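You operate a simulated robot arm through the tools that you are given. There is no shell and no other tool. Be economical: measure what you need, move in short steps, check, and stop when the job is done.

The job below is to be done with a simulated two-armed robot. You get a single attempt, and the scene is never put back.

JOB
On the top of the loading dock, fold the striped cloth in half.

The check looks at the end state, three seconds after you hand in, the way a careful person would. Anything else that was tipped, shoved, dropped, spilled or broken makes it a failure. Flat cloth is picked up by pressing the open fingertips on it (5 to 10 N) and closing them slowly along it; thin cloth reads only 2 to 8 mm in the jaws.

ROBOT AND FRAMES
Two 7-joint arms with two-finger parallel grippers on one trunk, on a base that drives. Base frame: it is fixed to the floor where the robot stands at the start and does not move with it; the origin is under the middle of the robot, x ahead of it, y to its left, z up; the surface under the hand at the start is at about z = 0.925. Readings come in m, degrees, newtons and seconds.
The left shoulder is at the start at [0.07, 0.188, 1.215], the right one opposite. With the tool pointing down near the work surface each hand reaches from about 0.34 to 0.8 m from the robot's upright axis, wherever it stands, measured 20 degrees to its own side. Places, roughly: top of the loading dock [0.5, 0.1, 0.9]. Payload 3.91 kg a hand.
The tool frame of a hand sits at the grasp point between the pads (the TCP): z along the fingers, y along the line on which they close. The tips reach 0.03 m beyond it. Largest opening 0.11 m; finger width 0.02, thickness 0.01; the body of the gripper, 0.048 by 0.112 m, starts 0.055 m behind the TCP.
Orientation is told as [roll, pitch, yaw] about the base's x, y, z axes, in that order, counted from this pose: with the fingers straight down and closing along the base's y, the tool's x points along the base's -x, its y along +y and its z along -z.

CONTROLS
- The arms move only by the tool apply_moves. It takes "left_series", "right_series" or both (then of equal length, played together; a hand with none holds still); each is text: rows parted by semicolons, each of 6 numbers parted by spaces: the shift along the tool's x, y, z in mm, then the turn, a rotation vector about the tool's x, y, z in degrees. In form: dx dy dz wx wy wz; .... A call has 1 to 8 rows; each row shifts and turns the commanded pose from where the row before left it, along the tool's axes as they then stand. "left_hand" and "right_hand" are, for a hand that has rows, the gripper command, from -1 (fully open) to 1 (shut), values between in proportion, set as the call begins (left out, the last holds). A row lasts 0.2 s, in which the tool goes at most 0.05 m and 8.6 degrees; a call with a longer step from one row to the next is refused whole, and so is a gripper value outside its range. Where a pose cannot be reached the arm comes as near as it can. A force on the tool above 40 N (or 10 N above the force at the start of the call, whichever is more), or a blocked arm, ends the call early, and 0.2 s more pass. The fingers move at their own pace (about 0.072 m/s each) and stop on an object; they squeeze with about 39 N. The grip force told is the motor's: it shows also when the fingers shut on nothing. Time passes only in rows, and 0.2 s behind the last, so rows that do not move let the fingers close. It gives the time, the measured TCP pose, the force on the tool (base axes), the opening and the grip force at its end, in the units of the frame above (readings bear some noise), with the torque about the TCP (base axes, N m) and any sound that the robot's microphone picked up.
- Cameras (640 x 400 px; columns grow to the right, rows downward): "scene" is now at [0.1311, 0.0268, 1.4362]; the picture's right is [0.33, -0.94, 0.00], its down [-0.67, -0.23, -0.70] and it looks along [0.66, 0.23, -0.71] (base axes); focal length 227 px, centre (320, 200). "left" rides on the left gripper at [0.072, -0.017, -0.103] in its tool frame; the picture's right is [0.23, 0.97, 0.00], its down [-0.76, 0.18, -0.62] and it looks along [-0.61, 0.14, 0.78] (tool axes); focal length 222 px, centre (320, 200). "right" rides on the right gripper at [0.072, 0.017, -0.103] in its tool frame; the picture's right is [-0.23, 0.97, 0.00], its down [-0.76, -0.18, -0.62] and it looks along [-0.61, -0.14, 0.78] (tool axes); focal length 222 px, centre (320, 200). There is no depth. A picture from a camera that has moved, and an enlarged one, comes with that camera's place and axes in the base frame and with its lens. The place of the scene camera against the robot may be out by one fixed shift of up to 0.012 m in any direction.
- camera(camera): a new picture of that camera. The clock stands still meanwhile.
- raise_lower(by): slides the trunk up (or, below 0, down) by that many m; the arms and the scene camera ride with it, the base frame stays. It gives what a move gives, with no picture.
- roll_base(legs): drives the robot by 1 to 6 legs, each [ahead, turn to the left] in m and degrees, along the robot's own axes; the way and the turn of a leg run together, so that a leg with both is an arc; at most 1.5 m and 180 degrees a leg. The arms and the cameras ride along, it lands a little off, and it stops where it bumps. It gives what a move gives.
- pan_tilt(pan, tilt): turns the head with the scene camera to pan (to the left, within 86 degrees either way) and tilt (down, from -29 to 69), counted from straight ahead of the robot. It gives what a move gives.
- inspect(camera, box): a new picture of the part [left, top, right, bottom] of that camera's present view, enlarged. The clock stands still meanwhile.
- sign_off(): hands the job in; it is judged then, once.

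Go step by step. Nothing tells you exact positions but the pictures and the camera data: compare them with the known pose of the tool, close in by small moves and look again before you grip or let go. The budget is 120 turns and 108 pictures, counting those below and the enlarged ones. Unless the task says otherwise, let go and move clear before handing in.

The tools are called after "Emit:" by a JSON object that holds its "api" and its "payload". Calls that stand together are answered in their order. apply_moves: Moves the arms, as the interface text tells. Its arguments: {"type":"object","properties":{"left_series":{"type":"string"},"left_hand":{"type":"number"},"right_series":{"type":"string"},"right_hand":{"type":"number"}},"required":[]} The other tools are called the same way: raise_lower (by) slides the trunk up or down; roll_base (legs) drives the base; pan_tilt (pan, tilt) turns the head that bears the scene camera; camera (camera) takes a picture; inspect (camera, box) takes an enlarged picture of a part of a camera's view; sign_off () hands the job in.

At the start:

```text
clock: 0.0
left_tool_pos: [0.536, 0.3695, 1.1485]
left_ee_rot: [0.0, -0.1, 0.1]
left_ft_force: [0.4, -0.2, -0.6]
left_wrist_torque: [-0.01, -0.02, -0.01]
left_finger_gap: 0.11
left_grip_force: 0.0
right_tool_pos: [0.5145, -0.1146, 1.2537]
right_ee_rot: [0.0, 0.0, 0.0]
right_ft_force: [-0.9, -0.4, -0.6]
right_wrist_torque: [-0.02, 0.01, 0.01]
right_finger_gap: 0.1098
right_grip_force: 0.2
trunk travel left (down, up): [-0.725, 0.215]
robot x, y, heading: [-0.0015, 0.002, -0.0]
head pan, tilt: [19.2, 45.3]
```

scene: 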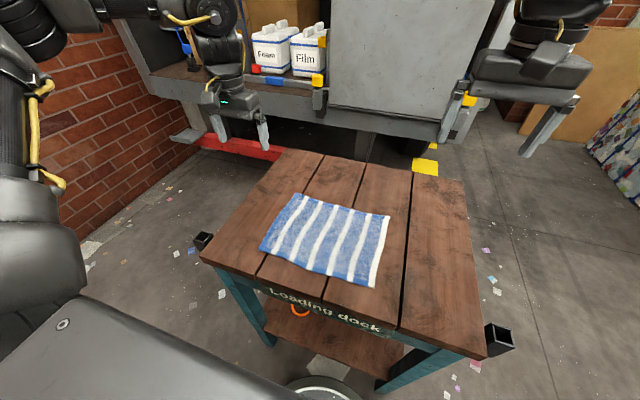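
right: 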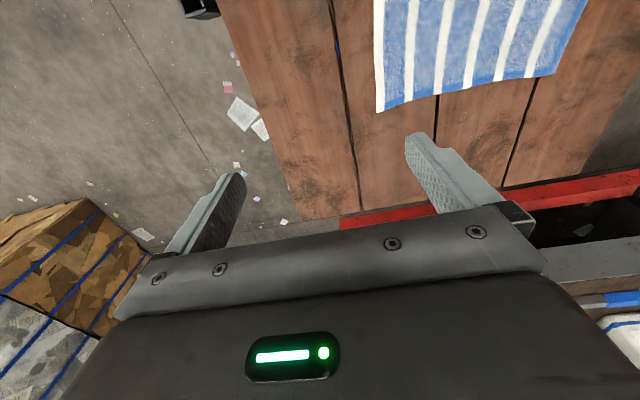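
left: 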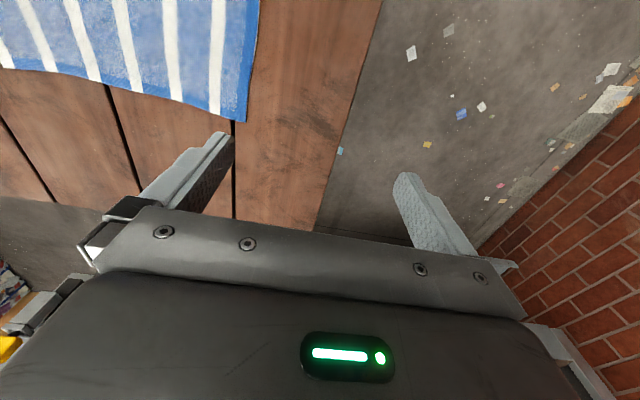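

The striped cloth lies nearly square to the base axes. I put its corners at roughly (0.61, 0.28), (0.615, -0.02), (0.38, -0.015) and (0.385, 0.28). I'll bring both hands above the two far corners and look again.

Emit:
{"api": "apply_moves", "payload": {"left_series": "-9.8 -17.9 21.4 0 0 0;-9.8 -17.9 21.4 0 0 0;-9.8 -17.9 21.4 0 0 0;-9.8 -17.9 21.4 0 0 0;-9.8 -17.9 21.4 0 0 0;-9.8 -17.9 21.4 0 0 0;0 0 0 0 0 0", "right_series": "-14.2 18.3 38.9 0 0 0;-14.2 18.3 38.9 0 0 0;-14.2 18.3 38.9 0 0 0;-14.2 18.3 38.9 0 0 0;-14.2 18.3 38.9 0 0 0;-14.2 18.3 38.9 0 0 0;0 0 0 0 0 0", "left_hand": 0.27, "right_hand": 0.27}}

Emit:
{"api": "camera", "payload": {"camera": "left"}}

Emit:
{"api": "camera", "payload": {"camera": "right"}}

Emit:
{"api": "camera", "payload": {"camera": "scene"}}

```text
clock: 1.6
left_tool_pos: [0.5935, 0.2599, 1.019]
left_ee_rot: [0.0, -0.2, 0.0]
left_ft_force: [-0.8, -0.1, 0.8]
left_wrist_torque: [0.0, -0.03, 0.0]
left_finger_gap: 0.0401
left_grip_force: 0.1
right_tool_pos: [0.5994, -0.0051, 1.018]
right_ee_rot: [0.0, 0.0, 0.1]
right_ft_force: [-0.3, -0.7, 0.5]
right_wrist_torque: [0.03, 0.0, -0.01]
right_finger_gap: 0.0402
right_grip_force: 0.0
trunk travel left (down, up): [-0.725, 0.215]
robot x, y, heading: [-0.0012, -0.0029, 0.0]
head pan, tilt: [19.2, 45.3]
```

```text
104 pictures are left
camera left: at [0.5203, 0.2456, 1.1223], right [-0.23, 0.97, 0.0], down [0.76, 0.18, 0.62], along [0.61, 0.14, -0.78], focal length 222 px, centre (320, 200)
```

left: 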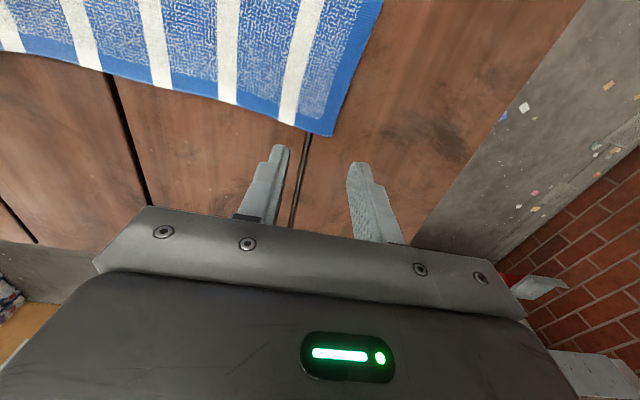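

```text
103 pictures are left
camera right: at [0.5279, 0.0116, 1.1227], right [0.23, 0.97, 0.0], down [0.76, -0.18, 0.62], along [0.61, -0.14, -0.78], focal length 222 px, centre (320, 200)
```

right: 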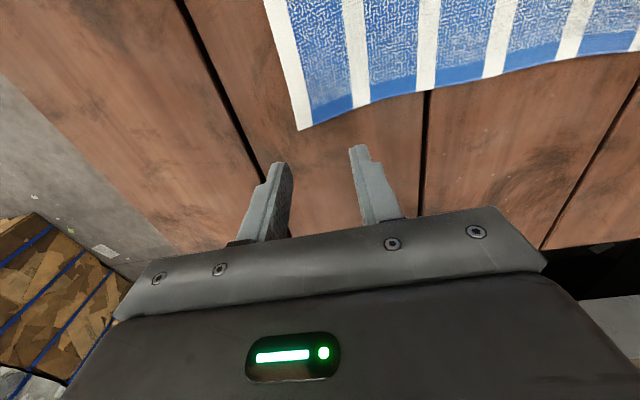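

```text
102 pictures are left
camera scene: at [0.1299, 0.0265, 1.4363], right [0.33, -0.94, 0.0], down [-0.67, -0.23, -0.7], along [0.67, 0.23, -0.71], focal length 227 px, centre (320, 200)
```

scene: 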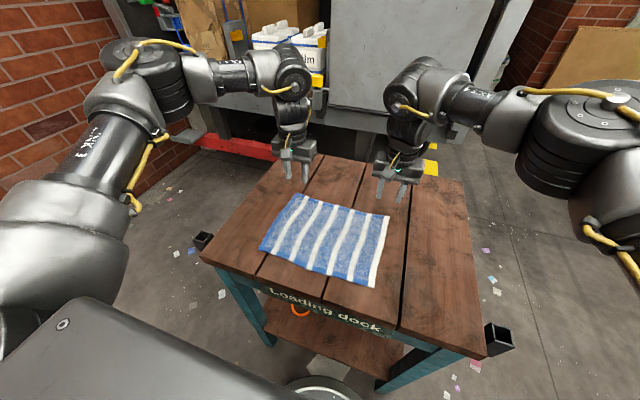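

The wrist cameras put the far corners at about (0.597, 0.275) and (0.598, -0.022), roughly 15 mm nearer than the scene camera did. I'll narrow the jaws, line the hands up just inside those corners, and lower them to just above the cloth.

Emit:
{"api": "apply_moves", "payload": {"left_series": "5.2 -7.5 0 0 0 0;5.3 -7.4 10 0 0 0;0 0 20 0 0 0;0 0 19 0 0 0;0 0 0 0 0 0", "right_series": "8.2 6.5 0 0 0 0;8.2 6.6 9 0 0 0;0 0 20 0 0 0;0 0 19 0 0 0;0 0 0 0 0 0", "left_hand": 0.4545, "right_hand": 0.4545}}

Emit:
{"api": "camera", "payload": {"camera": "left"}}

Emit:
{"api": "camera", "payload": {"camera": "right"}}

```text
clock: 2.8
left_tool_pos: [0.5835, 0.2473, 0.9713]
left_ee_rot: [0.0, 0.0, 0.0]
left_ft_force: [1.5, -1.1, 0.6]
left_wrist_torque: [0.0, 0.0, 0.01]
left_finger_gap: 0.0302
left_grip_force: 0.1
right_tool_pos: [0.5838, 0.0086, 0.9708]
right_ee_rot: [-0.1, 0.0, 0.0]
right_ft_force: [-0.1, 0.2, -0.3]
right_wrist_torque: [-0.02, -0.02, 0.0]
right_finger_gap: 0.0298
right_grip_force: 0.1
trunk travel left (down, up): [-0.725, 0.215]
robot x, y, heading: [0.0023, -0.0022, -0.0]
head pan, tilt: [19.2, 45.3]
```

```text
101 pictures are left
camera left: at [0.5103, 0.2313, 1.0735], right [-0.23, 0.97, 0.0], down [0.76, 0.18, 0.62], along [0.61, 0.14, -0.78], focal length 222 px, centre (320, 200)
```

left: 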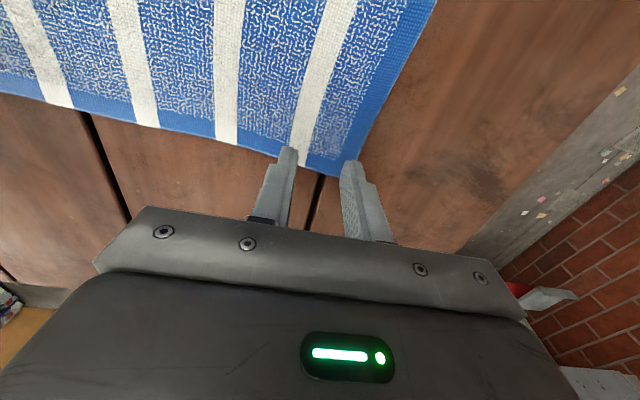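

```text
100 pictures are left
camera right: at [0.5123, 0.0249, 1.0751], right [0.23, 0.97, 0.0], down [0.76, -0.18, 0.62], along [0.61, -0.14, -0.78], focal length 222 px, centre (320, 200)
```

right: 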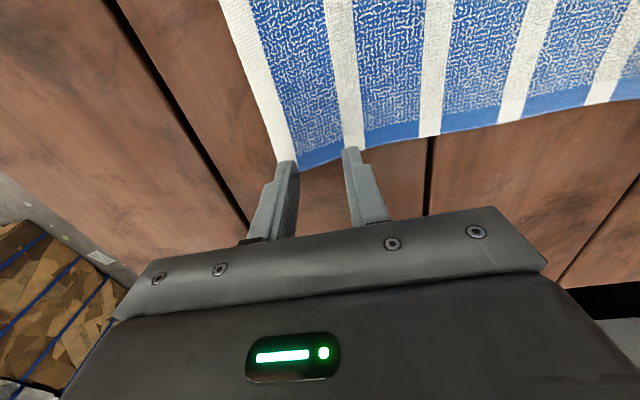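

The hands are just inside the corners. I'll shift the left hand a few mm inward and lower both in small steps until they touch.

Emit:
{"api": "apply_moves", "payload": {"left_series": "3 -5 0 0 0 0;0 0 4 0 0 0;0 0 4 0 0 0;0 0 2 0 0 0;0 0 1 0 0 0;0 0 0 0 0 0", "right_series": "3 0 0 0 0 0;0 0 4 0 0 0;0 0 4 0 0 0;0 0 2 0 0 0;0 0 1 0 0 0;0 0 0 0 0 0"}}

```text
clock: 4.2
left_tool_pos: [0.5813, 0.2418, 0.96]
left_ee_rot: [0.0, 0.0, 0.0]
left_ft_force: [0.8, -0.6, 0.9]
left_wrist_torque: [-0.01, 0.0, -0.02]
left_finger_gap: 0.0301
left_grip_force: 0.1
right_tool_pos: [0.5804, 0.0084, 0.9607]
right_ee_rot: [0.0, 0.0, 0.1]
right_ft_force: [0.0, 0.8, -0.7]
right_wrist_torque: [0.01, -0.03, 0.04]
right_finger_gap: 0.0303
right_grip_force: 0.1
trunk travel left (down, up): [-0.725, 0.215]
robot x, y, heading: [-0.0011, -0.0001, 0.1]
head pan, tilt: [19.2, 45.3]
```

No contact yet, so I'll keep going down in 1 mm steps.

Emit:
{"api": "apply_moves", "payload": {"left_series": "0 0 1 0 0 0;0 0 1 0 0 0;0 0 1 0 0 0;0 0 0 0 0 0", "right_series": "0 0 1 0 0 0;0 0 1 0 0 0;0 0 1 0 0 0;0 0 0 0 0 0"}}

```text
clock: 5.2
left_tool_pos: [0.5791, 0.2418, 0.9585]
left_ee_rot: [0.0, -0.3, -0.1]
left_ft_force: [2.8, 2.2, 11.1]
left_wrist_torque: [0.02, -0.06, 0.01]
left_finger_gap: 0.0299
left_grip_force: 0.1
right_tool_pos: [0.581, 0.0088, 0.9579]
right_ee_rot: [0.1, -0.1, 0.0]
right_ft_force: [3.3, -0.7, 6.5]
right_wrist_torque: [-0.03, -0.07, 0.04]
right_finger_gap: 0.0296
right_grip_force: 0.1
trunk travel left (down, up): [-0.725, 0.215]
robot x, y, heading: [0.0027, -0.0005, 0.0]
head pan, tilt: [19.2, 45.3]
```

Both tips are pressing, at about 11 N and 6.5 N. I'll close the fingers gradually.

Emit:
{"api": "apply_moves", "payload": {"left_series": "0 0 -0.3 0 0 0;0 0 0 0 0 0", "right_series": "0 0 0.2 0 0 0;0 0 0 0 0 0", "left_hand": 0.6, "right_hand": 0.6}}

Emit:
{"api": "apply_moves", "payload": {"left_series": "0 0 0 0 0 0;0 0 0 0 0 0", "right_series": "0 0 0 0 0 0;0 0 0 0 0 0", "left_hand": 0.72, "right_hand": 0.72}}

Emit:
{"api": "camera", "payload": {"camera": "left"}}

Emit:
{"api": "camera", "payload": {"camera": "right"}}

```text
clock: 5.8
left_tool_pos: [0.5784, 0.2409, 0.9587]
left_ee_rot: [-0.1, -0.2, 0.1]
left_ft_force: [0.9, -3.3, 11.3]
left_wrist_torque: [-0.06, -0.02, 0.02]
left_finger_gap: 0.0214
left_grip_force: 0.2
right_tool_pos: [0.5783, 0.0078, 0.9579]
right_ee_rot: [0.0, -0.1, 0.1]
right_ft_force: [0.1, 1.7, 6.2]
right_wrist_torque: [0.04, 0.04, -0.01]
right_finger_gap: 0.0219
right_grip_force: 0.2
trunk travel left (down, up): [-0.725, 0.215]
robot x, y, heading: [0.0018, -0.0051, 0.1]
head pan, tilt: [19.2, 45.3]
```

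```text
clock: 6.4
left_tool_pos: [0.5801, 0.2416, 0.9567]
left_ee_rot: [0.0, -0.1, 0.0]
left_ft_force: [0.6, -2.9, 12.4]
left_wrist_torque: [-0.03, 0.02, 0.02]
left_finger_gap: 0.0137
left_grip_force: 0.1
right_tool_pos: [0.5802, 0.0085, 0.959]
right_ee_rot: [0.0, 0.0, 0.0]
right_ft_force: [-0.1, 1.1, 6.3]
right_wrist_torque: [0.02, 0.06, -0.03]
right_finger_gap: 0.0152
right_grip_force: 0.1
trunk travel left (down, up): [-0.725, 0.215]
robot x, y, heading: [-0.0002, 0.0006, 0.3]
head pan, tilt: [19.2, 45.3]
```

```text
99 pictures are left
camera left: at [0.506, 0.2258, 1.0606], right [-0.23, 0.97, 0.0], down [0.76, 0.18, 0.62], along [0.61, 0.14, -0.78], focal length 222 px, centre (320, 200)
```

left: 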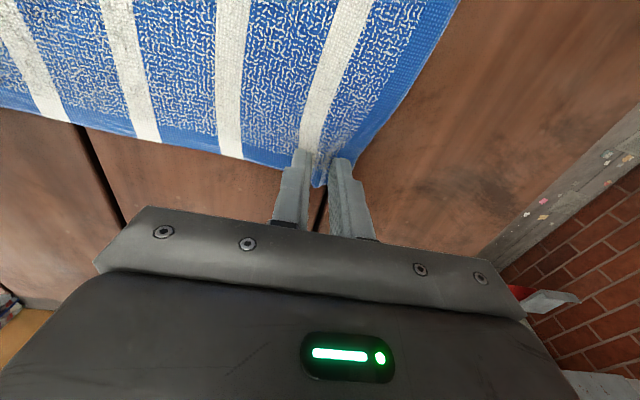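

```text
98 pictures are left
camera right: at [0.5082, 0.0249, 1.0623], right [0.23, 0.97, 0.0], down [0.76, -0.18, 0.62], along [0.61, -0.14, -0.78], focal length 222 px, centre (320, 200)
```

right: 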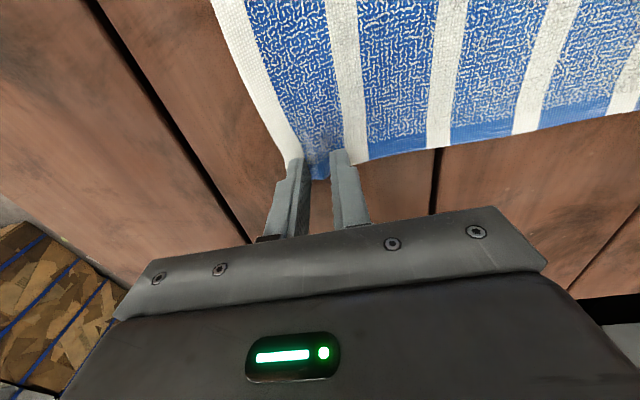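

The cloth is gathering between both pairs of fingers, so I'll close the rest of the way.

Emit:
{"api": "apply_moves", "payload": {"left_series": "0 0 0 0 0 0;0 0 0 0 0 0", "right_series": "0 0 0 0 0 0;0 0 0 0 0 0", "left_hand": 0.86, "right_hand": 0.86}}

Emit:
{"api": "apply_moves", "payload": {"left_series": "0 0 0 0 0 0;0 0 0 0 0 0", "right_series": "0 0 0 0 0 0;0 0 0 0 0 0", "left_hand": 1, "right_hand": 1}}

Emit:
{"api": "apply_moves", "payload": {"left_series": "0 0 -10 0 0 0;0 0 -10 0 0 0;5 0 -10 0 0 0;0 0 0 0 0 0", "right_series": "0 0 -10 0 0 0;0 0 -10 0 0 0;5 0 -10 0 0 0;0 0 0 0 0 0"}}

Emit:
{"api": "camera", "payload": {"camera": "left"}}

Emit:
{"api": "camera", "payload": {"camera": "right"}}

Emit:
{"api": "camera", "payload": {"camera": "scene"}}

```text
clock: 7.0
left_tool_pos: [0.5778, 0.2419, 0.9575]
left_ee_rot: [-0.1, 0.0, 0.0]
left_ft_force: [-0.4, -3.5, 11.7]
left_wrist_torque: [-0.09, 0.0, -0.01]
left_finger_gap: 0.0084
left_grip_force: 0.3
right_tool_pos: [0.5792, 0.0093, 0.9584]
right_ee_rot: [0.0, -0.1, 0.0]
right_ft_force: [0.0, 4.4, 7.0]
right_wrist_torque: [0.08, -0.02, 0.01]
right_finger_gap: 0.0087
right_grip_force: 1.3
trunk travel left (down, up): [-0.725, 0.215]
robot x, y, heading: [0.0029, -0.0003, -0.1]
head pan, tilt: [19.2, 45.3]
```

```text
clock: 7.6
left_tool_pos: [0.579, 0.2415, 0.958]
left_ee_rot: [0.1, -0.1, 0.0]
left_ft_force: [-0.5, -6.8, 11.9]
left_wrist_torque: [-0.14, 0.04, 0.04]
left_finger_gap: 0.0035
left_grip_force: 39.2
right_tool_pos: [0.5805, 0.0078, 0.9583]
right_ee_rot: [0.1, -0.1, 0.1]
right_ft_force: [-0.6, 7.5, 5.2]
right_wrist_torque: [0.16, -0.01, 0.01]
right_finger_gap: 0.0038
right_grip_force: 38.9
trunk travel left (down, up): [-0.725, 0.215]
robot x, y, heading: [-0.0016, 0.0002, -0.1]
head pan, tilt: [19.2, 45.3]
```

```text
clock: 8.6
left_tool_pos: [0.5764, 0.2415, 0.9873]
left_ee_rot: [-0.1, 0.1, 0.0]
left_ft_force: [0.2, -7.5, -1.1]
left_wrist_torque: [-0.23, -0.02, 0.04]
left_finger_gap: 0.0033
left_grip_force: 38.7
right_tool_pos: [0.5769, 0.009, 0.9878]
right_ee_rot: [0.0, 0.0, 0.0]
right_ft_force: [0.4, 8.5, -1.2]
right_wrist_torque: [0.23, 0.01, 0.0]
right_finger_gap: 0.0033
right_grip_force: 39.3
trunk travel left (down, up): [-0.725, 0.215]
robot x, y, heading: [0.002, 0.0018, -0.1]
head pan, tilt: [19.2, 45.3]
```

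```text
97 pictures are left
camera left: at [0.503, 0.2265, 1.0896], right [-0.23, 0.97, 0.0], down [0.76, 0.18, 0.62], along [0.61, 0.14, -0.78], focal length 222 px, centre (320, 200)
```

left: 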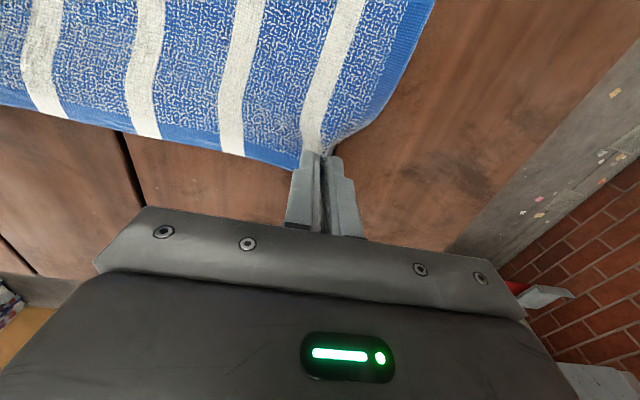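

```text
96 pictures are left
camera right: at [0.505, 0.0255, 1.0912], right [0.23, 0.97, 0.0], down [0.76, -0.18, 0.62], along [0.61, -0.14, -0.78], focal length 222 px, centre (320, 200)
```

right: 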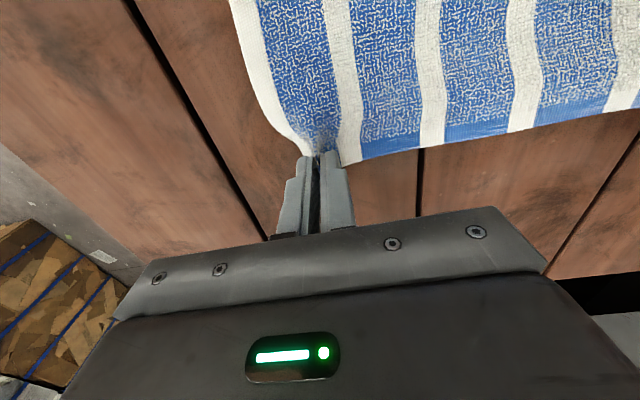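

```text
95 pictures are left
camera scene: at [0.1316, 0.027, 1.4361], right [0.33, -0.94, 0.0], down [-0.67, -0.23, -0.7], along [0.66, 0.23, -0.71], focal length 227 px, centre (320, 200)
```

scene: 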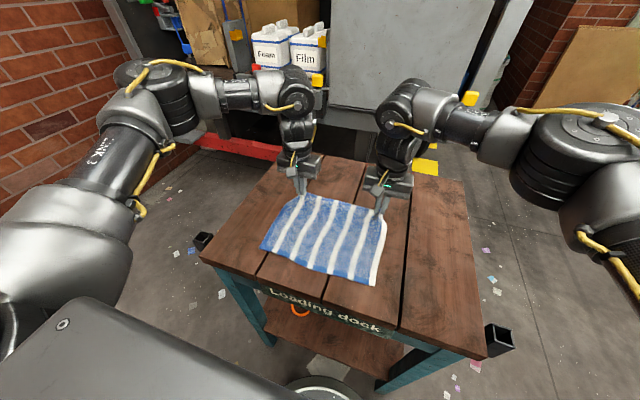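

Both hands hold the cloth with 3.3 mm in the jaws. I'll ease the sideways tension a little and begin the arc toward the near edge.

Emit:
{"api": "apply_moves", "payload": {"left_series": "7 -1 -12 0 0 0;10 -1 -13 0 0 0;12 -1 -12 0 0 0;13 0 -9 0 0 0;13 0 -7 0 0 0;14 0 -5 0 0 0;13 0 -3 0 0 0;12 0 -1 0 0 0", "right_series": "7 1 -12 0 0 0;10 1 -13 0 0 0;12 1 -12 0 0 0;13 0 -9 0 0 0;13 0 -7 0 0 0;14 0 -5 0 0 0;13 0 -3 0 0 0;12 0 -1 0 0 0"}}

Emit:
{"api": "camera", "payload": {"camera": "scene"}}

Emit:
{"api": "camera", "payload": {"camera": "right"}}

Emit:
{"api": "camera", "payload": {"camera": "left"}}

```text
clock: 10.4
left_tool_pos: [0.4807, 0.2401, 1.0494]
left_ee_rot: [0.0, 0.1, 0.0]
left_ft_force: [0.9, -4.6, -0.8]
left_wrist_torque: [-0.1, -0.02, 0.03]
left_finger_gap: 0.0035
left_grip_force: 39.0
right_tool_pos: [0.5222, 0.0119, 1.0399]
right_ee_rot: [0.0, 0.3, 0.2]
right_ft_force: [-1.1, 4.4, -0.1]
right_wrist_torque: [0.11, 0.03, 0.02]
right_finger_gap: 0.0035
right_grip_force: 38.5
right hand out of reach, approached as far as the arm can: row 6, 7, 8
trunk travel left (down, up): [-0.725, 0.215]
robot x, y, heading: [-0.0006, -0.0028, 0.1]
head pan, tilt: [19.2, 45.3]
```

```text
94 pictures are left
camera scene: at [0.1306, 0.027, 1.4362], right [0.33, -0.94, 0.0], down [-0.67, -0.23, -0.7], along [0.66, 0.23, -0.71], focal length 227 px, centre (320, 200)
```

scene: 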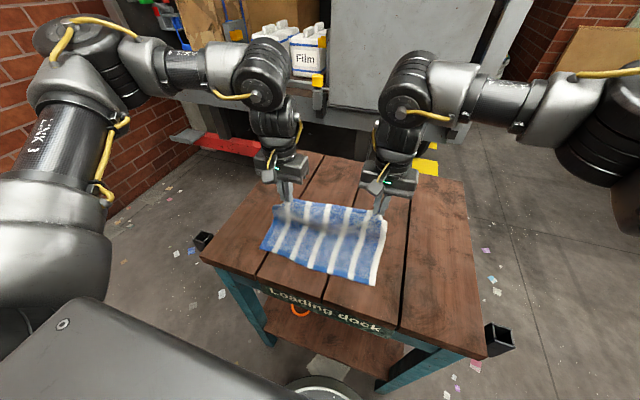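

```text
93 pictures are left
camera right: at [0.4507, 0.0289, 1.1446], right [0.22, 0.97, 0.0], down [0.76, -0.18, 0.62], along [0.61, -0.14, -0.78], focal length 222 px, centre (320, 200)
```

right: 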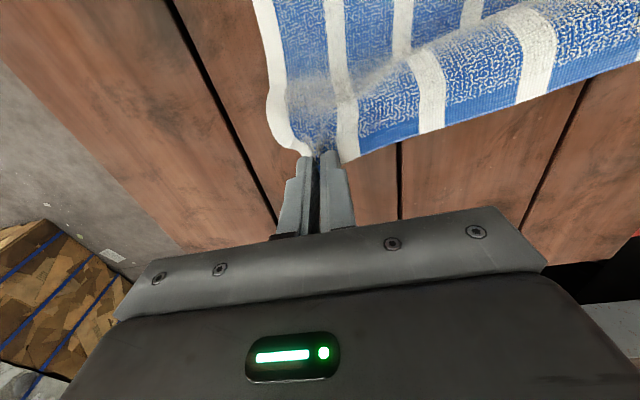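

```text
92 pictures are left
camera left: at [0.4085, 0.2233, 1.1517], right [-0.23, 0.97, 0.0], down [0.76, 0.18, 0.62], along [0.61, 0.14, -0.78], focal length 222 px, centre (320, 200)
```

left: 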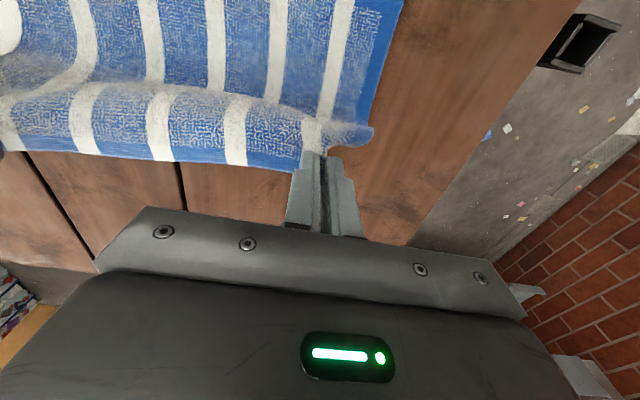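

The right hand has hit its inner reach limit at x≈0.522. I'll bring the left hand back level with it, then use small reverse base drives to carry both hands together.

Emit:
{"api": "apply_moves", "payload": {"left_series": "-13 0 3 0 0 0;-14 0 4 0 0 0;-14 0 4 0 0 0;0 0 0 0 0 0", "right_series": "0 0 0 0 0 0;0 0 0 0 0 0;-10 0 0 0 0 0;0 0 0 0 0 0"}}

```text
clock: 11.4
left_tool_pos: [0.5229, 0.2397, 1.0373]
left_ee_rot: [0.0, 0.0, -0.1]
left_ft_force: [-0.2, -2.0, 0.0]
left_wrist_torque: [-0.05, 0.0, 0.02]
left_finger_gap: 0.0033
left_grip_force: 39.0
right_tool_pos: [0.531, 0.012, 1.0407]
right_ee_rot: [0.0, -0.1, 0.0]
right_ft_force: [-0.3, 2.2, -0.1]
right_wrist_torque: [0.05, 0.01, -0.01]
right_finger_gap: 0.0034
right_grip_force: 38.7
trunk travel left (down, up): [-0.725, 0.215]
robot x, y, heading: [0.0042, -0.0021, 0.2]
head pan, tilt: [19.2, 45.3]
```

The right hand is free at 0.531. I'll match the left to it and back up by 5 cm.

Emit:
{"api": "apply_moves", "payload": {"left_series": "-8 0 -3 0 0 0;0 0 0 0 0 0"}}

Emit:
{"api": "roll_base", "payload": {"legs": [[-0.05, 0]]}}

Emit:
{"api": "apply_moves", "payload": {"left_series": "0 0 0 0 0 0", "right_series": "0 0 0 0 0 0"}}

Emit:
{"api": "camera", "payload": {"camera": "scene"}}

```text
clock: 12.0
left_tool_pos: [0.5308, 0.2403, 1.0411]
left_ee_rot: [0.1, 0.1, 0.0]
left_ft_force: [0.2, -1.4, -0.5]
left_wrist_torque: [-0.04, 0.03, -0.02]
left_finger_gap: 0.0036
left_grip_force: 39.4
right_tool_pos: [0.5316, 0.0117, 1.0404]
right_ee_rot: [0.0, 0.0, 0.1]
right_ft_force: [-0.4, 1.9, -0.3]
right_wrist_torque: [0.07, 0.0, 0.02]
right_finger_gap: 0.0035
right_grip_force: 39.3
trunk travel left (down, up): [-0.725, 0.215]
robot x, y, heading: [-0.0012, 0.0017, 0.0]
head pan, tilt: [19.2, 45.3]
```

```text
clock: 12.9
left_tool_pos: [0.4866, 0.2387, 1.0375]
left_ee_rot: [0.0, 0.3, 0.0]
left_ft_force: [1.1, -1.7, -0.5]
left_wrist_torque: [-0.04, 0.06, 0.02]
left_finger_gap: 0.0032
left_grip_force: 38.6
right_tool_pos: [0.488, 0.0119, 1.0367]
right_ee_rot: [0.0, 0.3, -0.1]
right_ft_force: [0.8, 1.3, 0.2]
right_wrist_torque: [0.05, 0.04, 0.02]
right_finger_gap: 0.0036
right_grip_force: 38.9
trunk travel left (down, up): [-0.725, 0.215]
robot x, y, heading: [-0.0487, -0.0003, 0.3]
head pan, tilt: [19.2, 45.3]
```

```text
clock: 13.3
left_tool_pos: [0.4835, 0.2393, 1.0391]
left_ee_rot: [0.1, 0.1, 0.0]
left_ft_force: [-0.1, -2.4, -0.9]
left_wrist_torque: [-0.01, 0.03, 0.0]
left_finger_gap: 0.0035
left_grip_force: 38.7
right_tool_pos: [0.4854, 0.0126, 1.0397]
right_ee_rot: [-0.1, 0.1, 0.0]
right_ft_force: [-0.6, 1.7, -0.7]
right_wrist_torque: [0.05, 0.01, 0.03]
right_finger_gap: 0.0033
right_grip_force: 39.1
trunk travel left (down, up): [-0.725, 0.215]
robot x, y, heading: [-0.048, -0.0047, -0.0]
head pan, tilt: [19.2, 45.3]
```

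```text
91 pictures are left
camera scene: at [0.0839, 0.0267, 1.436], right [0.33, -0.94, 0.0], down [-0.67, -0.23, -0.7], along [0.66, 0.23, -0.71], focal length 227 px, centre (320, 200)
```

scene: 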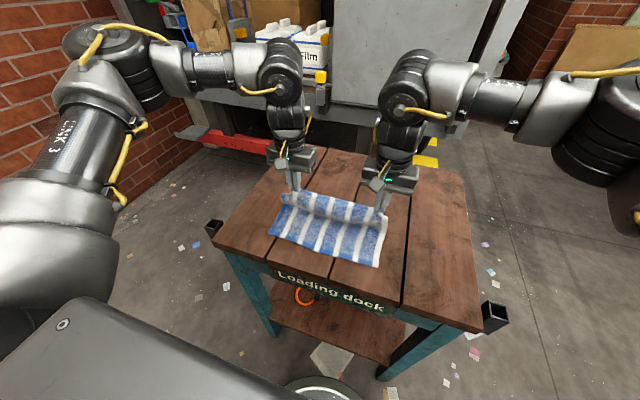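

Driving back worked. I'll continue with short drives alternating with lowering.

Emit:
{"api": "roll_base", "payload": {"legs": [[-0.045, 0]]}}

Emit:
{"api": "apply_moves", "payload": {"left_series": "0 0 10 0 0 0;0 0 10 0 0 0", "right_series": "0 0 10 0 0 0;0 0 10 0 0 0"}}

Emit:
{"api": "roll_base", "payload": {"legs": [[-0.03, 0]]}}

Emit:
{"api": "apply_moves", "payload": {"left_series": "0 0 10 0 0 0;0 0 10 0 0 0;0 0 0 0 0 0", "right_series": "0 0 10 0 0 0;0 0 10 0 0 0;0 0 0 0 0 0"}}

Emit:
{"api": "camera", "payload": {"camera": "scene"}}

Emit:
{"api": "camera", "payload": {"camera": "left"}}

Emit:
{"api": "camera", "payload": {"camera": "right"}}

```text
clock: 14.2
left_tool_pos: [0.4441, 0.2389, 1.0364]
left_ee_rot: [-0.1, 0.5, 0.0]
left_ft_force: [0.7, -2.1, -0.7]
left_wrist_torque: [-0.02, 0.01, 0.01]
left_finger_gap: 0.0035
left_grip_force: 39.1
right_tool_pos: [0.4465, 0.0126, 1.0351]
right_ee_rot: [-0.1, 0.5, 0.0]
right_ft_force: [1.3, 1.4, -0.8]
right_wrist_torque: [0.04, 0.0, 0.03]
right_finger_gap: 0.0036
right_grip_force: 38.8
trunk travel left (down, up): [-0.725, 0.215]
robot x, y, heading: [-0.0933, -0.0004, -0.1]
head pan, tilt: [19.2, 45.3]
```

```text
clock: 14.8
left_tool_pos: [0.4394, 0.2389, 1.0191]
left_ee_rot: [-0.1, 0.2, 0.0]
left_ft_force: [0.0, -1.7, 0.2]
left_wrist_torque: [-0.04, 0.02, 0.02]
left_finger_gap: 0.0036
left_grip_force: 39.3
right_tool_pos: [0.4407, 0.0121, 1.0174]
right_ee_rot: [0.0, 0.2, -0.1]
right_ft_force: [-0.1, 2.4, -1.0]
right_wrist_torque: [0.08, -0.01, 0.03]
right_finger_gap: 0.0035
right_grip_force: 39.0
trunk travel left (down, up): [-0.725, 0.215]
robot x, y, heading: [-0.0987, -0.0011, -0.2]
head pan, tilt: [19.2, 45.3]
```

```text
clock: 15.7
left_tool_pos: [0.4105, 0.238, 1.0173]
left_ee_rot: [0.0, 0.3, 0.0]
left_ft_force: [-0.2, -1.7, -0.8]
left_wrist_torque: [-0.02, 0.05, 0.04]
left_finger_gap: 0.0034
left_grip_force: 39.7
right_tool_pos: [0.4129, 0.012, 1.0179]
right_ee_rot: [0.0, 0.4, -0.2]
right_ft_force: [1.3, 2.2, -0.5]
right_wrist_torque: [0.06, 0.0, 0.05]
right_finger_gap: 0.0036
right_grip_force: 39.1
trunk travel left (down, up): [-0.725, 0.215]
robot x, y, heading: [-0.1228, -0.0015, -0.1]
head pan, tilt: [19.2, 45.3]
```

```text
clock: 16.4
left_tool_pos: [0.4067, 0.2383, 1.0005]
left_ee_rot: [0.1, 0.0, 0.0]
left_ft_force: [0.6, -1.0, -0.4]
left_wrist_torque: [-0.03, 0.01, 0.03]
left_finger_gap: 0.0037
left_grip_force: 39.3
right_tool_pos: [0.4058, 0.0123, 0.9991]
right_ee_rot: [0.0, -0.1, -0.1]
right_ft_force: [0.2, 1.5, -0.2]
right_wrist_torque: [0.02, 0.02, 0.03]
right_finger_gap: 0.0036
right_grip_force: 39.0
trunk travel left (down, up): [-0.725, 0.215]
robot x, y, heading: [-0.1239, 0.0007, -0.0]
head pan, tilt: [19.2, 45.3]
```

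```text
90 pictures are left
camera scene: at [0.0057, 0.0265, 1.4364], right [0.33, -0.94, 0.0], down [-0.67, -0.23, -0.7], along [0.67, 0.23, -0.71], focal length 227 px, centre (320, 200)
```

scene: 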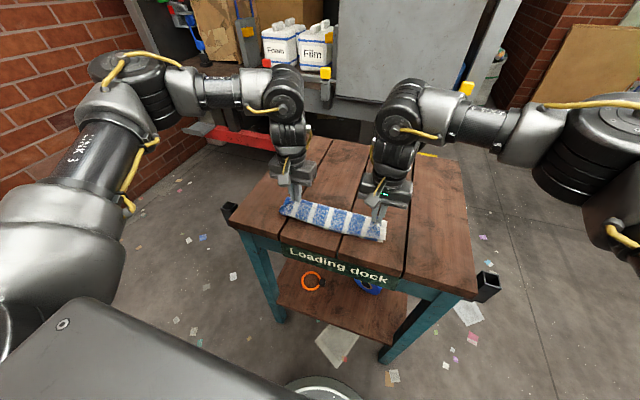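

```text
89 pictures are left
camera left: at [0.3337, 0.2225, 1.1033], right [-0.23, 0.97, 0.0], down [0.76, 0.18, 0.62], along [0.61, 0.14, -0.78], focal length 222 px, centre (320, 200)
```

left: 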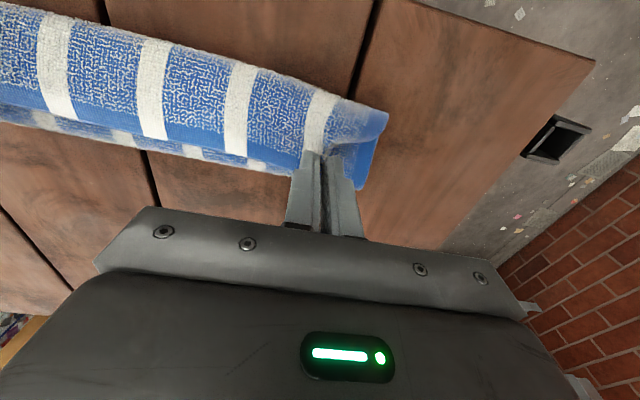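

```text
88 pictures are left
camera right: at [0.3358, 0.0285, 1.104], right [0.23, 0.97, 0.0], down [0.76, -0.18, 0.62], along [0.61, -0.14, -0.78], focal length 222 px, centre (320, 200)
```

right: 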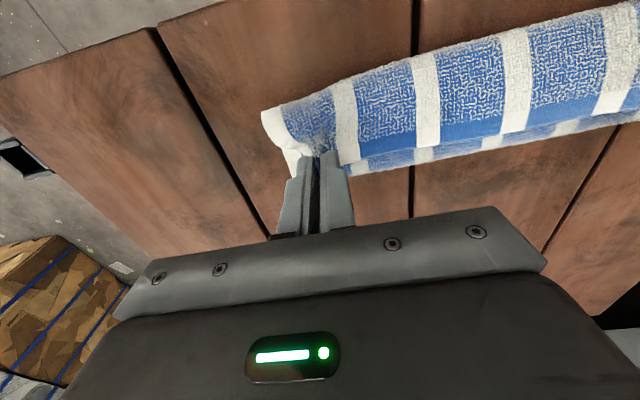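

The held edge still faces away from the robot, so the flap may be curling. I'll take a closer look before lowering any further.

Emit:
{"api": "inspect", "payload": {"camera": "scene", "box": [250, 170, 420, 276]}}

Emit:
{"api": "inspect", "payload": {"camera": "left", "box": [80, 20, 420, 232]}}

Emit:
{"api": "inspect", "payload": {"camera": "right", "box": [230, 20, 570, 232]}}

```text
3.76 times, centred on (335, 223) of scene
camera zoom: at [0.0057, 0.0265, 1.4364], right [0.33, -0.94, 0.0], down [-0.67, -0.23, -0.7], along [0.67, 0.23, -0.71], focal length 855 px, centre (264, 113)
```

zoom: 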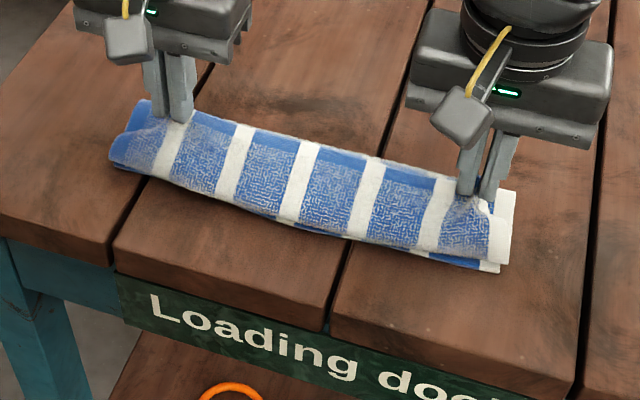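

```text
1.88 times, centred on (250, 126) of left
camera zoom: at [0.3337, 0.2225, 1.1033], right [-0.23, 0.97, 0.0], down [0.76, 0.18, 0.62], along [0.61, 0.14, -0.78], focal length 418 px, centre (452, 339)
```

zoom: 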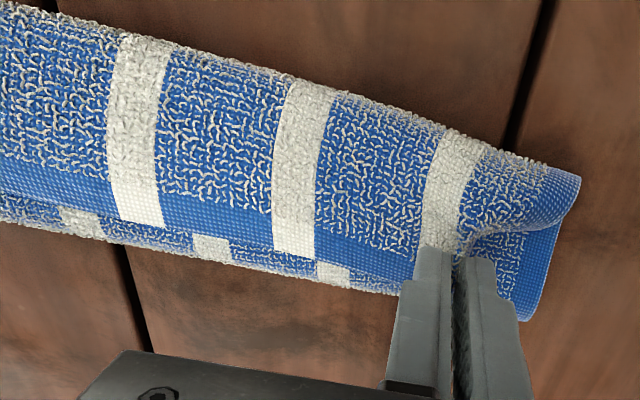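

```text
1.88 times, centred on (400, 126) of right
camera zoom: at [0.3358, 0.0285, 1.104], right [0.23, 0.97, 0.0], down [0.76, -0.18, 0.62], along [0.61, -0.14, -0.78], focal length 418 px, centre (169, 339)
```

zoom: 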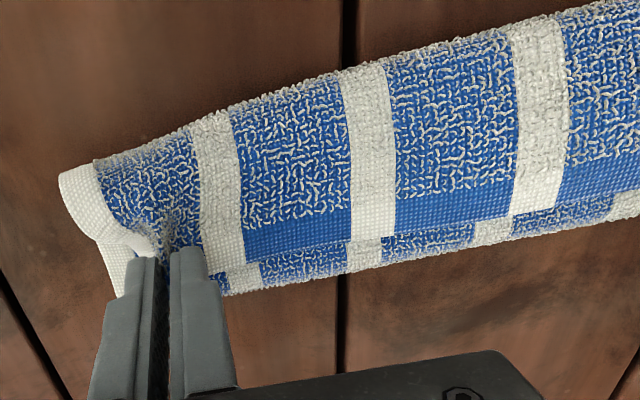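

The flap has doubled back into a Z because the held hem still points away from the robot. I'll lift it back up and reposition the base for room. Then I'll tilt both hands so the fingers point forward, which turns the hem toward the near side before I lay it down.

Emit:
{"api": "apply_moves", "payload": {"left_series": "0 0 -15 0 0 0;-10 0 -15 0 0 0;-18 0 -10 0 0 0;-18 0 -5 0 0 0;-16 0 0 0 0 0;0 0 0 0 0 0", "right_series": "0 0 -15 0 0 0;-10 0 -15 0 0 0;-18 0 -10 0 0 0;-18 0 -5 0 0 0;-16 0 0 0 0 0;0 0 0 0 0 0"}}

Emit:
{"api": "roll_base", "payload": {"legs": [[-0.05, 0]]}}

Emit:
{"api": "apply_moves", "payload": {"left_series": "-15 0 0 0 0 0;-15 0 0 0 0 0;-15 0 0 0 0 0;-15 0 0 0 0 0;0 0 0 0 0 0", "right_series": "-15 0 0 0 0 0;-15 0 0 0 0 0;-15 0 0 0 0 0;-15 0 0 0 0 0;0 0 0 0 0 0"}}

Emit:
{"api": "roll_base", "payload": {"legs": [[-0.04, 0]]}}

Emit:
{"api": "camera", "payload": {"camera": "scene"}}

Emit:
{"api": "camera", "payload": {"camera": "left"}}

```text
clock: 17.9
left_tool_pos: [0.4706, 0.2383, 1.0447]
left_ee_rot: [0.0, 0.1, 0.0]
left_ft_force: [-0.7, -2.4, 0.4]
left_wrist_torque: [-0.06, -0.02, 0.06]
left_finger_gap: 0.0037
left_grip_force: 38.9
right_tool_pos: [0.4703, 0.0108, 1.0447]
right_ee_rot: [0.0, 0.0, -0.1]
right_ft_force: [0.1, 1.5, -0.3]
right_wrist_torque: [0.07, -0.04, 0.01]
right_finger_gap: 0.0034
right_grip_force: 38.8
trunk travel left (down, up): [-0.725, 0.215]
robot x, y, heading: [-0.1223, -0.0001, -0.1]
head pan, tilt: [19.2, 45.3]
```

```text
clock: 18.8
left_tool_pos: [0.4259, 0.2393, 1.041]
left_ee_rot: [0.0, 0.4, 0.0]
left_ft_force: [0.3, -2.3, 0.0]
left_wrist_torque: [-0.04, 0.0, 0.04]
left_finger_gap: 0.0036
left_grip_force: 39.1
right_tool_pos: [0.426, 0.011, 1.0413]
right_ee_rot: [0.1, 0.4, -0.2]
right_ft_force: [0.1, 2.2, -0.6]
right_wrist_torque: [0.05, 0.04, 0.0]
right_finger_gap: 0.0035
right_grip_force: 38.8
trunk travel left (down, up): [-0.725, 0.215]
robot x, y, heading: [-0.174, -0.0017, -0.0]
head pan, tilt: [19.2, 45.3]
```

```text
clock: 20.0
left_tool_pos: [0.4801, 0.2383, 1.044]
left_ee_rot: [0.0, 0.1, 0.0]
left_ft_force: [0.2, -2.0, 0.1]
left_wrist_torque: [-0.04, -0.01, 0.0]
left_finger_gap: 0.0035
left_grip_force: 39.1
right_tool_pos: [0.4804, 0.0116, 1.0445]
right_ee_rot: [0.0, 0.0, -0.3]
right_ft_force: [-0.1, 3.1, -0.4]
right_wrist_torque: [0.06, -0.01, 0.01]
right_finger_gap: 0.0035
right_grip_force: 39.0
trunk travel left (down, up): [-0.725, 0.215]
robot x, y, heading: [-0.173, -0.0007, -0.1]
head pan, tilt: [19.2, 45.3]
```

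```text
clock: 20.9
left_tool_pos: [0.4456, 0.2375, 1.0406]
left_ee_rot: [-0.1, 0.3, -0.2]
left_ft_force: [0.5, -2.5, 0.2]
left_wrist_torque: [-0.05, 0.04, -0.01]
left_finger_gap: 0.0035
left_grip_force: 38.7
right_tool_pos: [0.4451, 0.0115, 1.0403]
right_ee_rot: [0.1, 0.3, -0.2]
right_ft_force: [0.9, 2.2, -0.4]
right_wrist_torque: [0.05, 0.05, 0.0]
right_finger_gap: 0.0035
right_grip_force: 39.4
trunk travel left (down, up): [-0.725, 0.215]
robot x, y, heading: [-0.2129, 0.0002, -0.3]
head pan, tilt: [19.2, 45.3]
```

```text
84 pictures are left
camera scene: at [-0.0741, 0.0271, 1.4355], right [0.33, -0.95, 0.0], down [-0.68, -0.23, -0.7], along [0.66, 0.23, -0.71], focal length 227 px, centre (320, 200)
```

scene: 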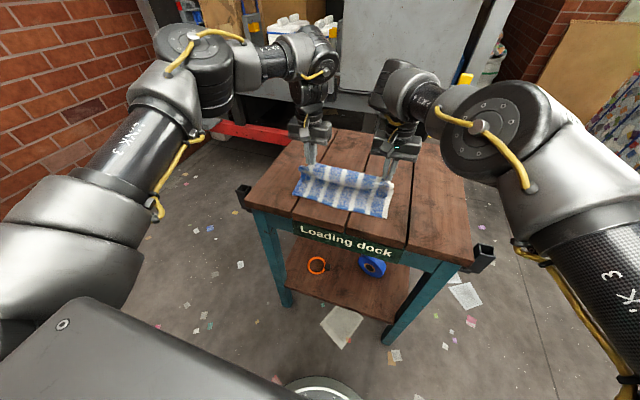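

```text
83 pictures are left
camera left: at [0.3739, 0.2224, 1.1437], right [-0.23, 0.97, 0.0], down [0.77, 0.18, 0.62], along [0.6, 0.14, -0.79], focal length 222 px, centre (320, 200)
```

left: 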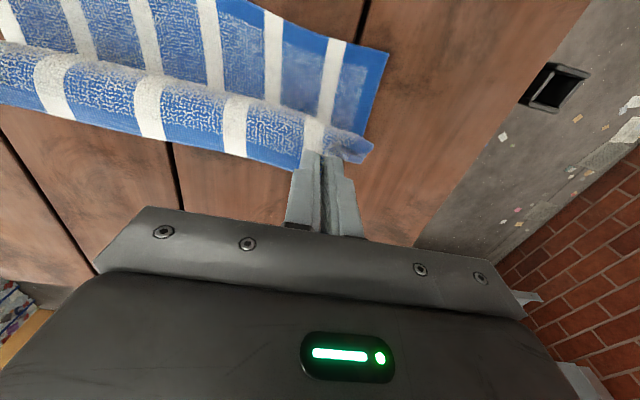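

The lower layer is undisturbed, with its near edge at x≈0.375. Next I'll tilt both hands 40° so the fingers point forward, then check.

Emit:
{"api": "apply_moves", "payload": {"left_series": "0 0 0 0 -8 0;0 0 0 0 -8 0;0 0 0 0 -8 0;0 0 0 0 -8 0;0 0 0 0 -8 0;0 0 0 0 0 0", "right_series": "0 0 0 0 -8 0;0 0 0 0 -8 0;0 0 0 0 -8 0;0 0 0 0 -8 0;0 0 0 0 -8 0;0 0 0 0 0 0"}}

Emit:
{"api": "camera", "payload": {"camera": "scene"}}

```text
clock: 22.3
left_tool_pos: [0.4401, 0.2367, 1.0439]
left_ee_rot: [-0.2, -40.0, 0.0]
left_ft_force: [0.4, -2.7, 0.8]
left_wrist_torque: [-0.05, 0.01, -0.03]
left_finger_gap: 0.0032
left_grip_force: 38.8
right_tool_pos: [0.4402, 0.0086, 1.0444]
right_ee_rot: [0.2, -40.0, -0.3]
right_ft_force: [-0.4, 3.1, -0.3]
right_wrist_torque: [0.02, 0.02, 0.08]
right_finger_gap: 0.0035
right_grip_force: 39.2
trunk travel left (down, up): [-0.725, 0.215]
robot x, y, heading: [-0.2138, -0.004, 0.1]
head pan, tilt: [19.2, 45.3]
```

```text
82 pictures are left
camera scene: at [-0.082, 0.0266, 1.4363], right [0.33, -0.94, 0.0], down [-0.67, -0.23, -0.7], along [0.66, 0.23, -0.71], focal length 227 px, centre (320, 200)
```

scene: 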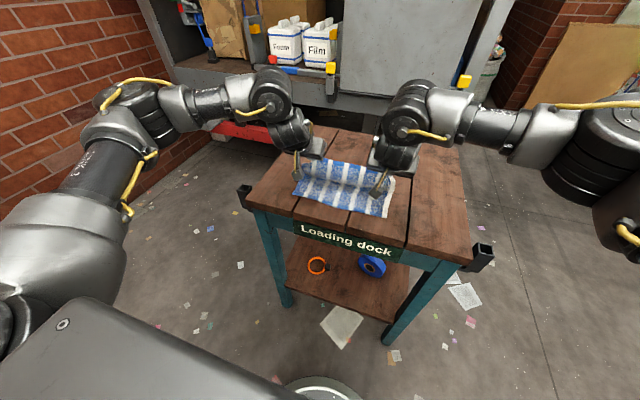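

The scene picture suggests the fingers may be pointing the other way. I'll check the wrist camera's axes.

Emit:
{"api": "camera", "payload": {"camera": "left"}}

Emit:
{"api": "inspect", "payload": {"camera": "scene", "box": [260, 120, 430, 226]}}

```text
81 pictures are left
camera left: at [0.318, 0.2218, 1.0764], right [-0.17, 0.97, -0.15], down [0.18, 0.18, 0.97], along [0.97, 0.14, -0.21], focal length 222 px, centre (320, 200)
```

left: 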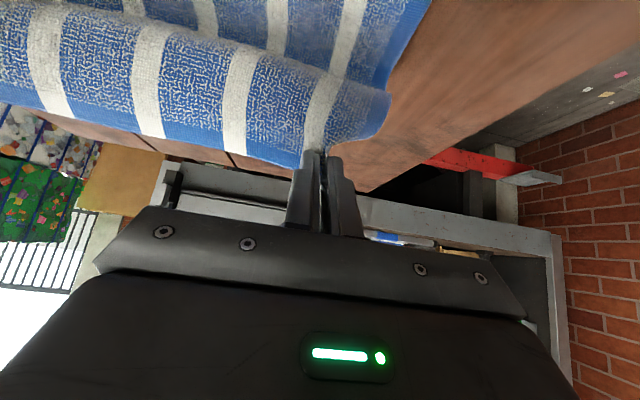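

```text
3.76 times, centred on (345, 173) of scene
camera zoom: at [-0.082, 0.0266, 1.4363], right [0.33, -0.94, 0.0], down [-0.67, -0.23, -0.7], along [0.66, 0.23, -0.71], focal length 855 px, centre (226, 302)
```

zoom: 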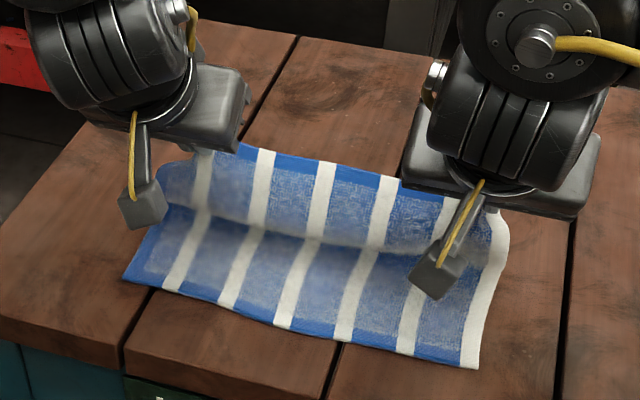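

The fingers do point forward; what I saw was the camera mount, and the hem now tips upward as intended. I'll back the base off further for reach, with the arms compensating, before tilting more.

Emit:
{"api": "apply_moves", "payload": {"left_series": "-11.5 0 9.6 0 0 0;-11.5 0 9.6 0 0 0;-7.7 0 6.4 0 0 0;0 0 0 0 0 0", "right_series": "-11.5 0 9.6 0 0 0;-11.5 0 9.6 0 0 0;-7.7 0 6.4 0 0 0;0 0 0 0 0 0"}}

Emit:
{"api": "roll_base", "payload": {"legs": [[-0.06, 0]]}}

Emit:
{"api": "apply_moves", "payload": {"left_series": "-11.5 0 9.6 0 0 0;-11.5 0 9.6 0 0 0;-11.5 0 9.6 0 0 0;-11.5 0 9.6 0 0 0;0 0 0 0 0 0", "right_series": "-11.5 0 9.6 0 0 0;-11.5 0 9.6 0 0 0;-11.5 0 9.6 0 0 0;-11.5 0 9.6 0 0 0;0 0 0 0 0 0"}}

Emit:
{"api": "roll_base", "payload": {"legs": [[-0.06, 0]]}}

Emit:
{"api": "apply_moves", "payload": {"left_series": "0 0 0 0 -8 0;0 0 0 0 -8 0;0 0 0 0 -8 0;0 0 0 0 -8 0;0 0 0 0 0 0", "right_series": "0 0 0 0 -8 0;0 0 0 0 -8 0;0 0 0 0 -8 0;0 0 0 0 -8 0;0 0 0 0 0 0"}}

Emit:
{"api": "camera", "payload": {"camera": "scene"}}

Emit:
{"api": "camera", "payload": {"camera": "left"}}

```text
clock: 23.3
left_tool_pos: [0.4816, 0.237, 1.0449]
left_ee_rot: [0.0, -39.8, 0.0]
left_ft_force: [0.8, -1.5, -0.1]
left_wrist_torque: [-0.04, 0.0, -0.03]
left_finger_gap: 0.0034
left_grip_force: 38.9
right_tool_pos: [0.4788, 0.0115, 1.0457]
right_ee_rot: [0.1, -40.0, -0.3]
right_ft_force: [0.5, 2.0, -0.7]
right_wrist_torque: [0.04, 0.02, 0.02]
right_finger_gap: 0.0034
right_grip_force: 38.4
trunk travel left (down, up): [-0.725, 0.215]
robot x, y, heading: [-0.2111, 0.0002, -0.2]
head pan, tilt: [19.2, 45.3]
```

```text
clock: 24.2
left_tool_pos: [0.4284, 0.2379, 1.0393]
left_ee_rot: [-0.2, -39.5, 0.1]
left_ft_force: [-0.2, -2.0, 0.3]
left_wrist_torque: [-0.04, -0.01, 0.02]
left_finger_gap: 0.0035
left_grip_force: 39.4
right_tool_pos: [0.4259, 0.0107, 1.0404]
right_ee_rot: [0.1, -39.6, -0.4]
right_ft_force: [0.5, 2.4, 0.0]
right_wrist_torque: [0.02, 0.02, 0.04]
right_finger_gap: 0.0035
right_grip_force: 39.0
trunk travel left (down, up): [-0.725, 0.215]
robot x, y, heading: [-0.2723, 0.0016, 0.0]
head pan, tilt: [19.2, 45.3]
```

```text
clock: 25.4
left_tool_pos: [0.4808, 0.2374, 1.044]
left_ee_rot: [0.0, -39.9, -0.1]
left_ft_force: [-0.5, -2.8, 0.1]
left_wrist_torque: [-0.02, 0.01, -0.04]
left_finger_gap: 0.0033
left_grip_force: 38.9
right_tool_pos: [0.4805, 0.0092, 1.0455]
right_ee_rot: [0.0, -40.0, -0.4]
right_ft_force: [-0.2, 2.0, -0.2]
right_wrist_torque: [0.02, 0.03, 0.06]
right_finger_gap: 0.0034
right_grip_force: 38.9
trunk travel left (down, up): [-0.725, 0.215]
robot x, y, heading: [-0.2706, 0.0006, 0.0]
head pan, tilt: [19.2, 45.3]
```

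```text
clock: 26.4
left_tool_pos: [0.4284, 0.2372, 1.0388]
left_ee_rot: [-0.1, -39.5, 0.0]
left_ft_force: [0.5, -2.5, -0.3]
left_wrist_torque: [-0.03, -0.01, -0.01]
left_finger_gap: 0.0036
left_grip_force: 38.7
right_tool_pos: [0.4288, 0.0096, 1.0384]
right_ee_rot: [0.1, -39.6, -0.5]
right_ft_force: [-0.4, 2.5, 0.4]
right_wrist_torque: [0.05, -0.02, 0.06]
right_finger_gap: 0.0031
right_grip_force: 39.2
trunk travel left (down, up): [-0.725, 0.215]
robot x, y, heading: [-0.3309, -0.0003, 0.1]
head pan, tilt: [19.2, 45.3]
```

```text
clock: 27.6
left_tool_pos: [0.4205, 0.2366, 1.0443]
left_ee_rot: [0.0, -72.1, -0.1]
left_ft_force: [0.2, -2.7, 0.3]
left_wrist_torque: [-0.03, 0.02, -0.04]
left_finger_gap: 0.0033
left_grip_force: 39.2
right_tool_pos: [0.4204, 0.0092, 1.0449]
right_ee_rot: [0.1, -72.0, -0.5]
right_ft_force: [-0.1, 2.7, 0.3]
right_wrist_torque: [0.02, 0.0, 0.1]
right_finger_gap: 0.0031
right_grip_force: 38.9
trunk travel left (down, up): [-0.725, 0.215]
robot x, y, heading: [-0.3345, 0.0025, 0.0]
head pan, tilt: [19.2, 45.3]
```

```text
79 pictures are left
camera scene: at [-0.1998, 0.0268, 1.4362], right [0.33, -0.95, 0.0], down [-0.67, -0.23, -0.7], along [0.66, 0.23, -0.71], focal length 227 px, centre (320, 200)
```

scene: 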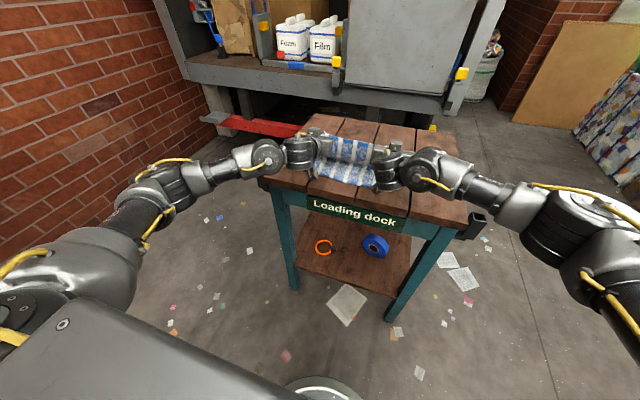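

```text
78 pictures are left
camera left: at [0.299, 0.2212, 1.0066], right [-0.07, 0.97, -0.22], down [-0.36, 0.18, 0.92], along [0.93, 0.14, 0.34], focal length 222 px, centre (320, 200)
```

left: 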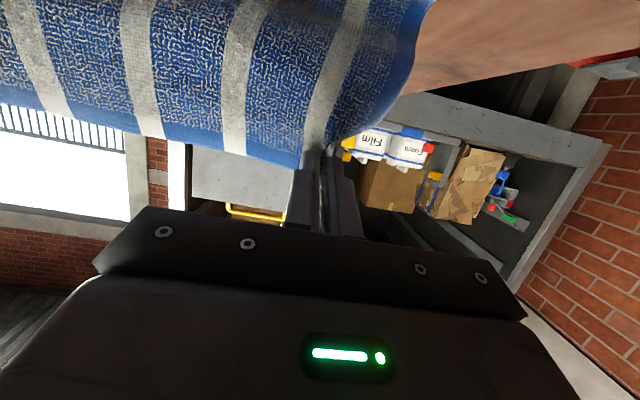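

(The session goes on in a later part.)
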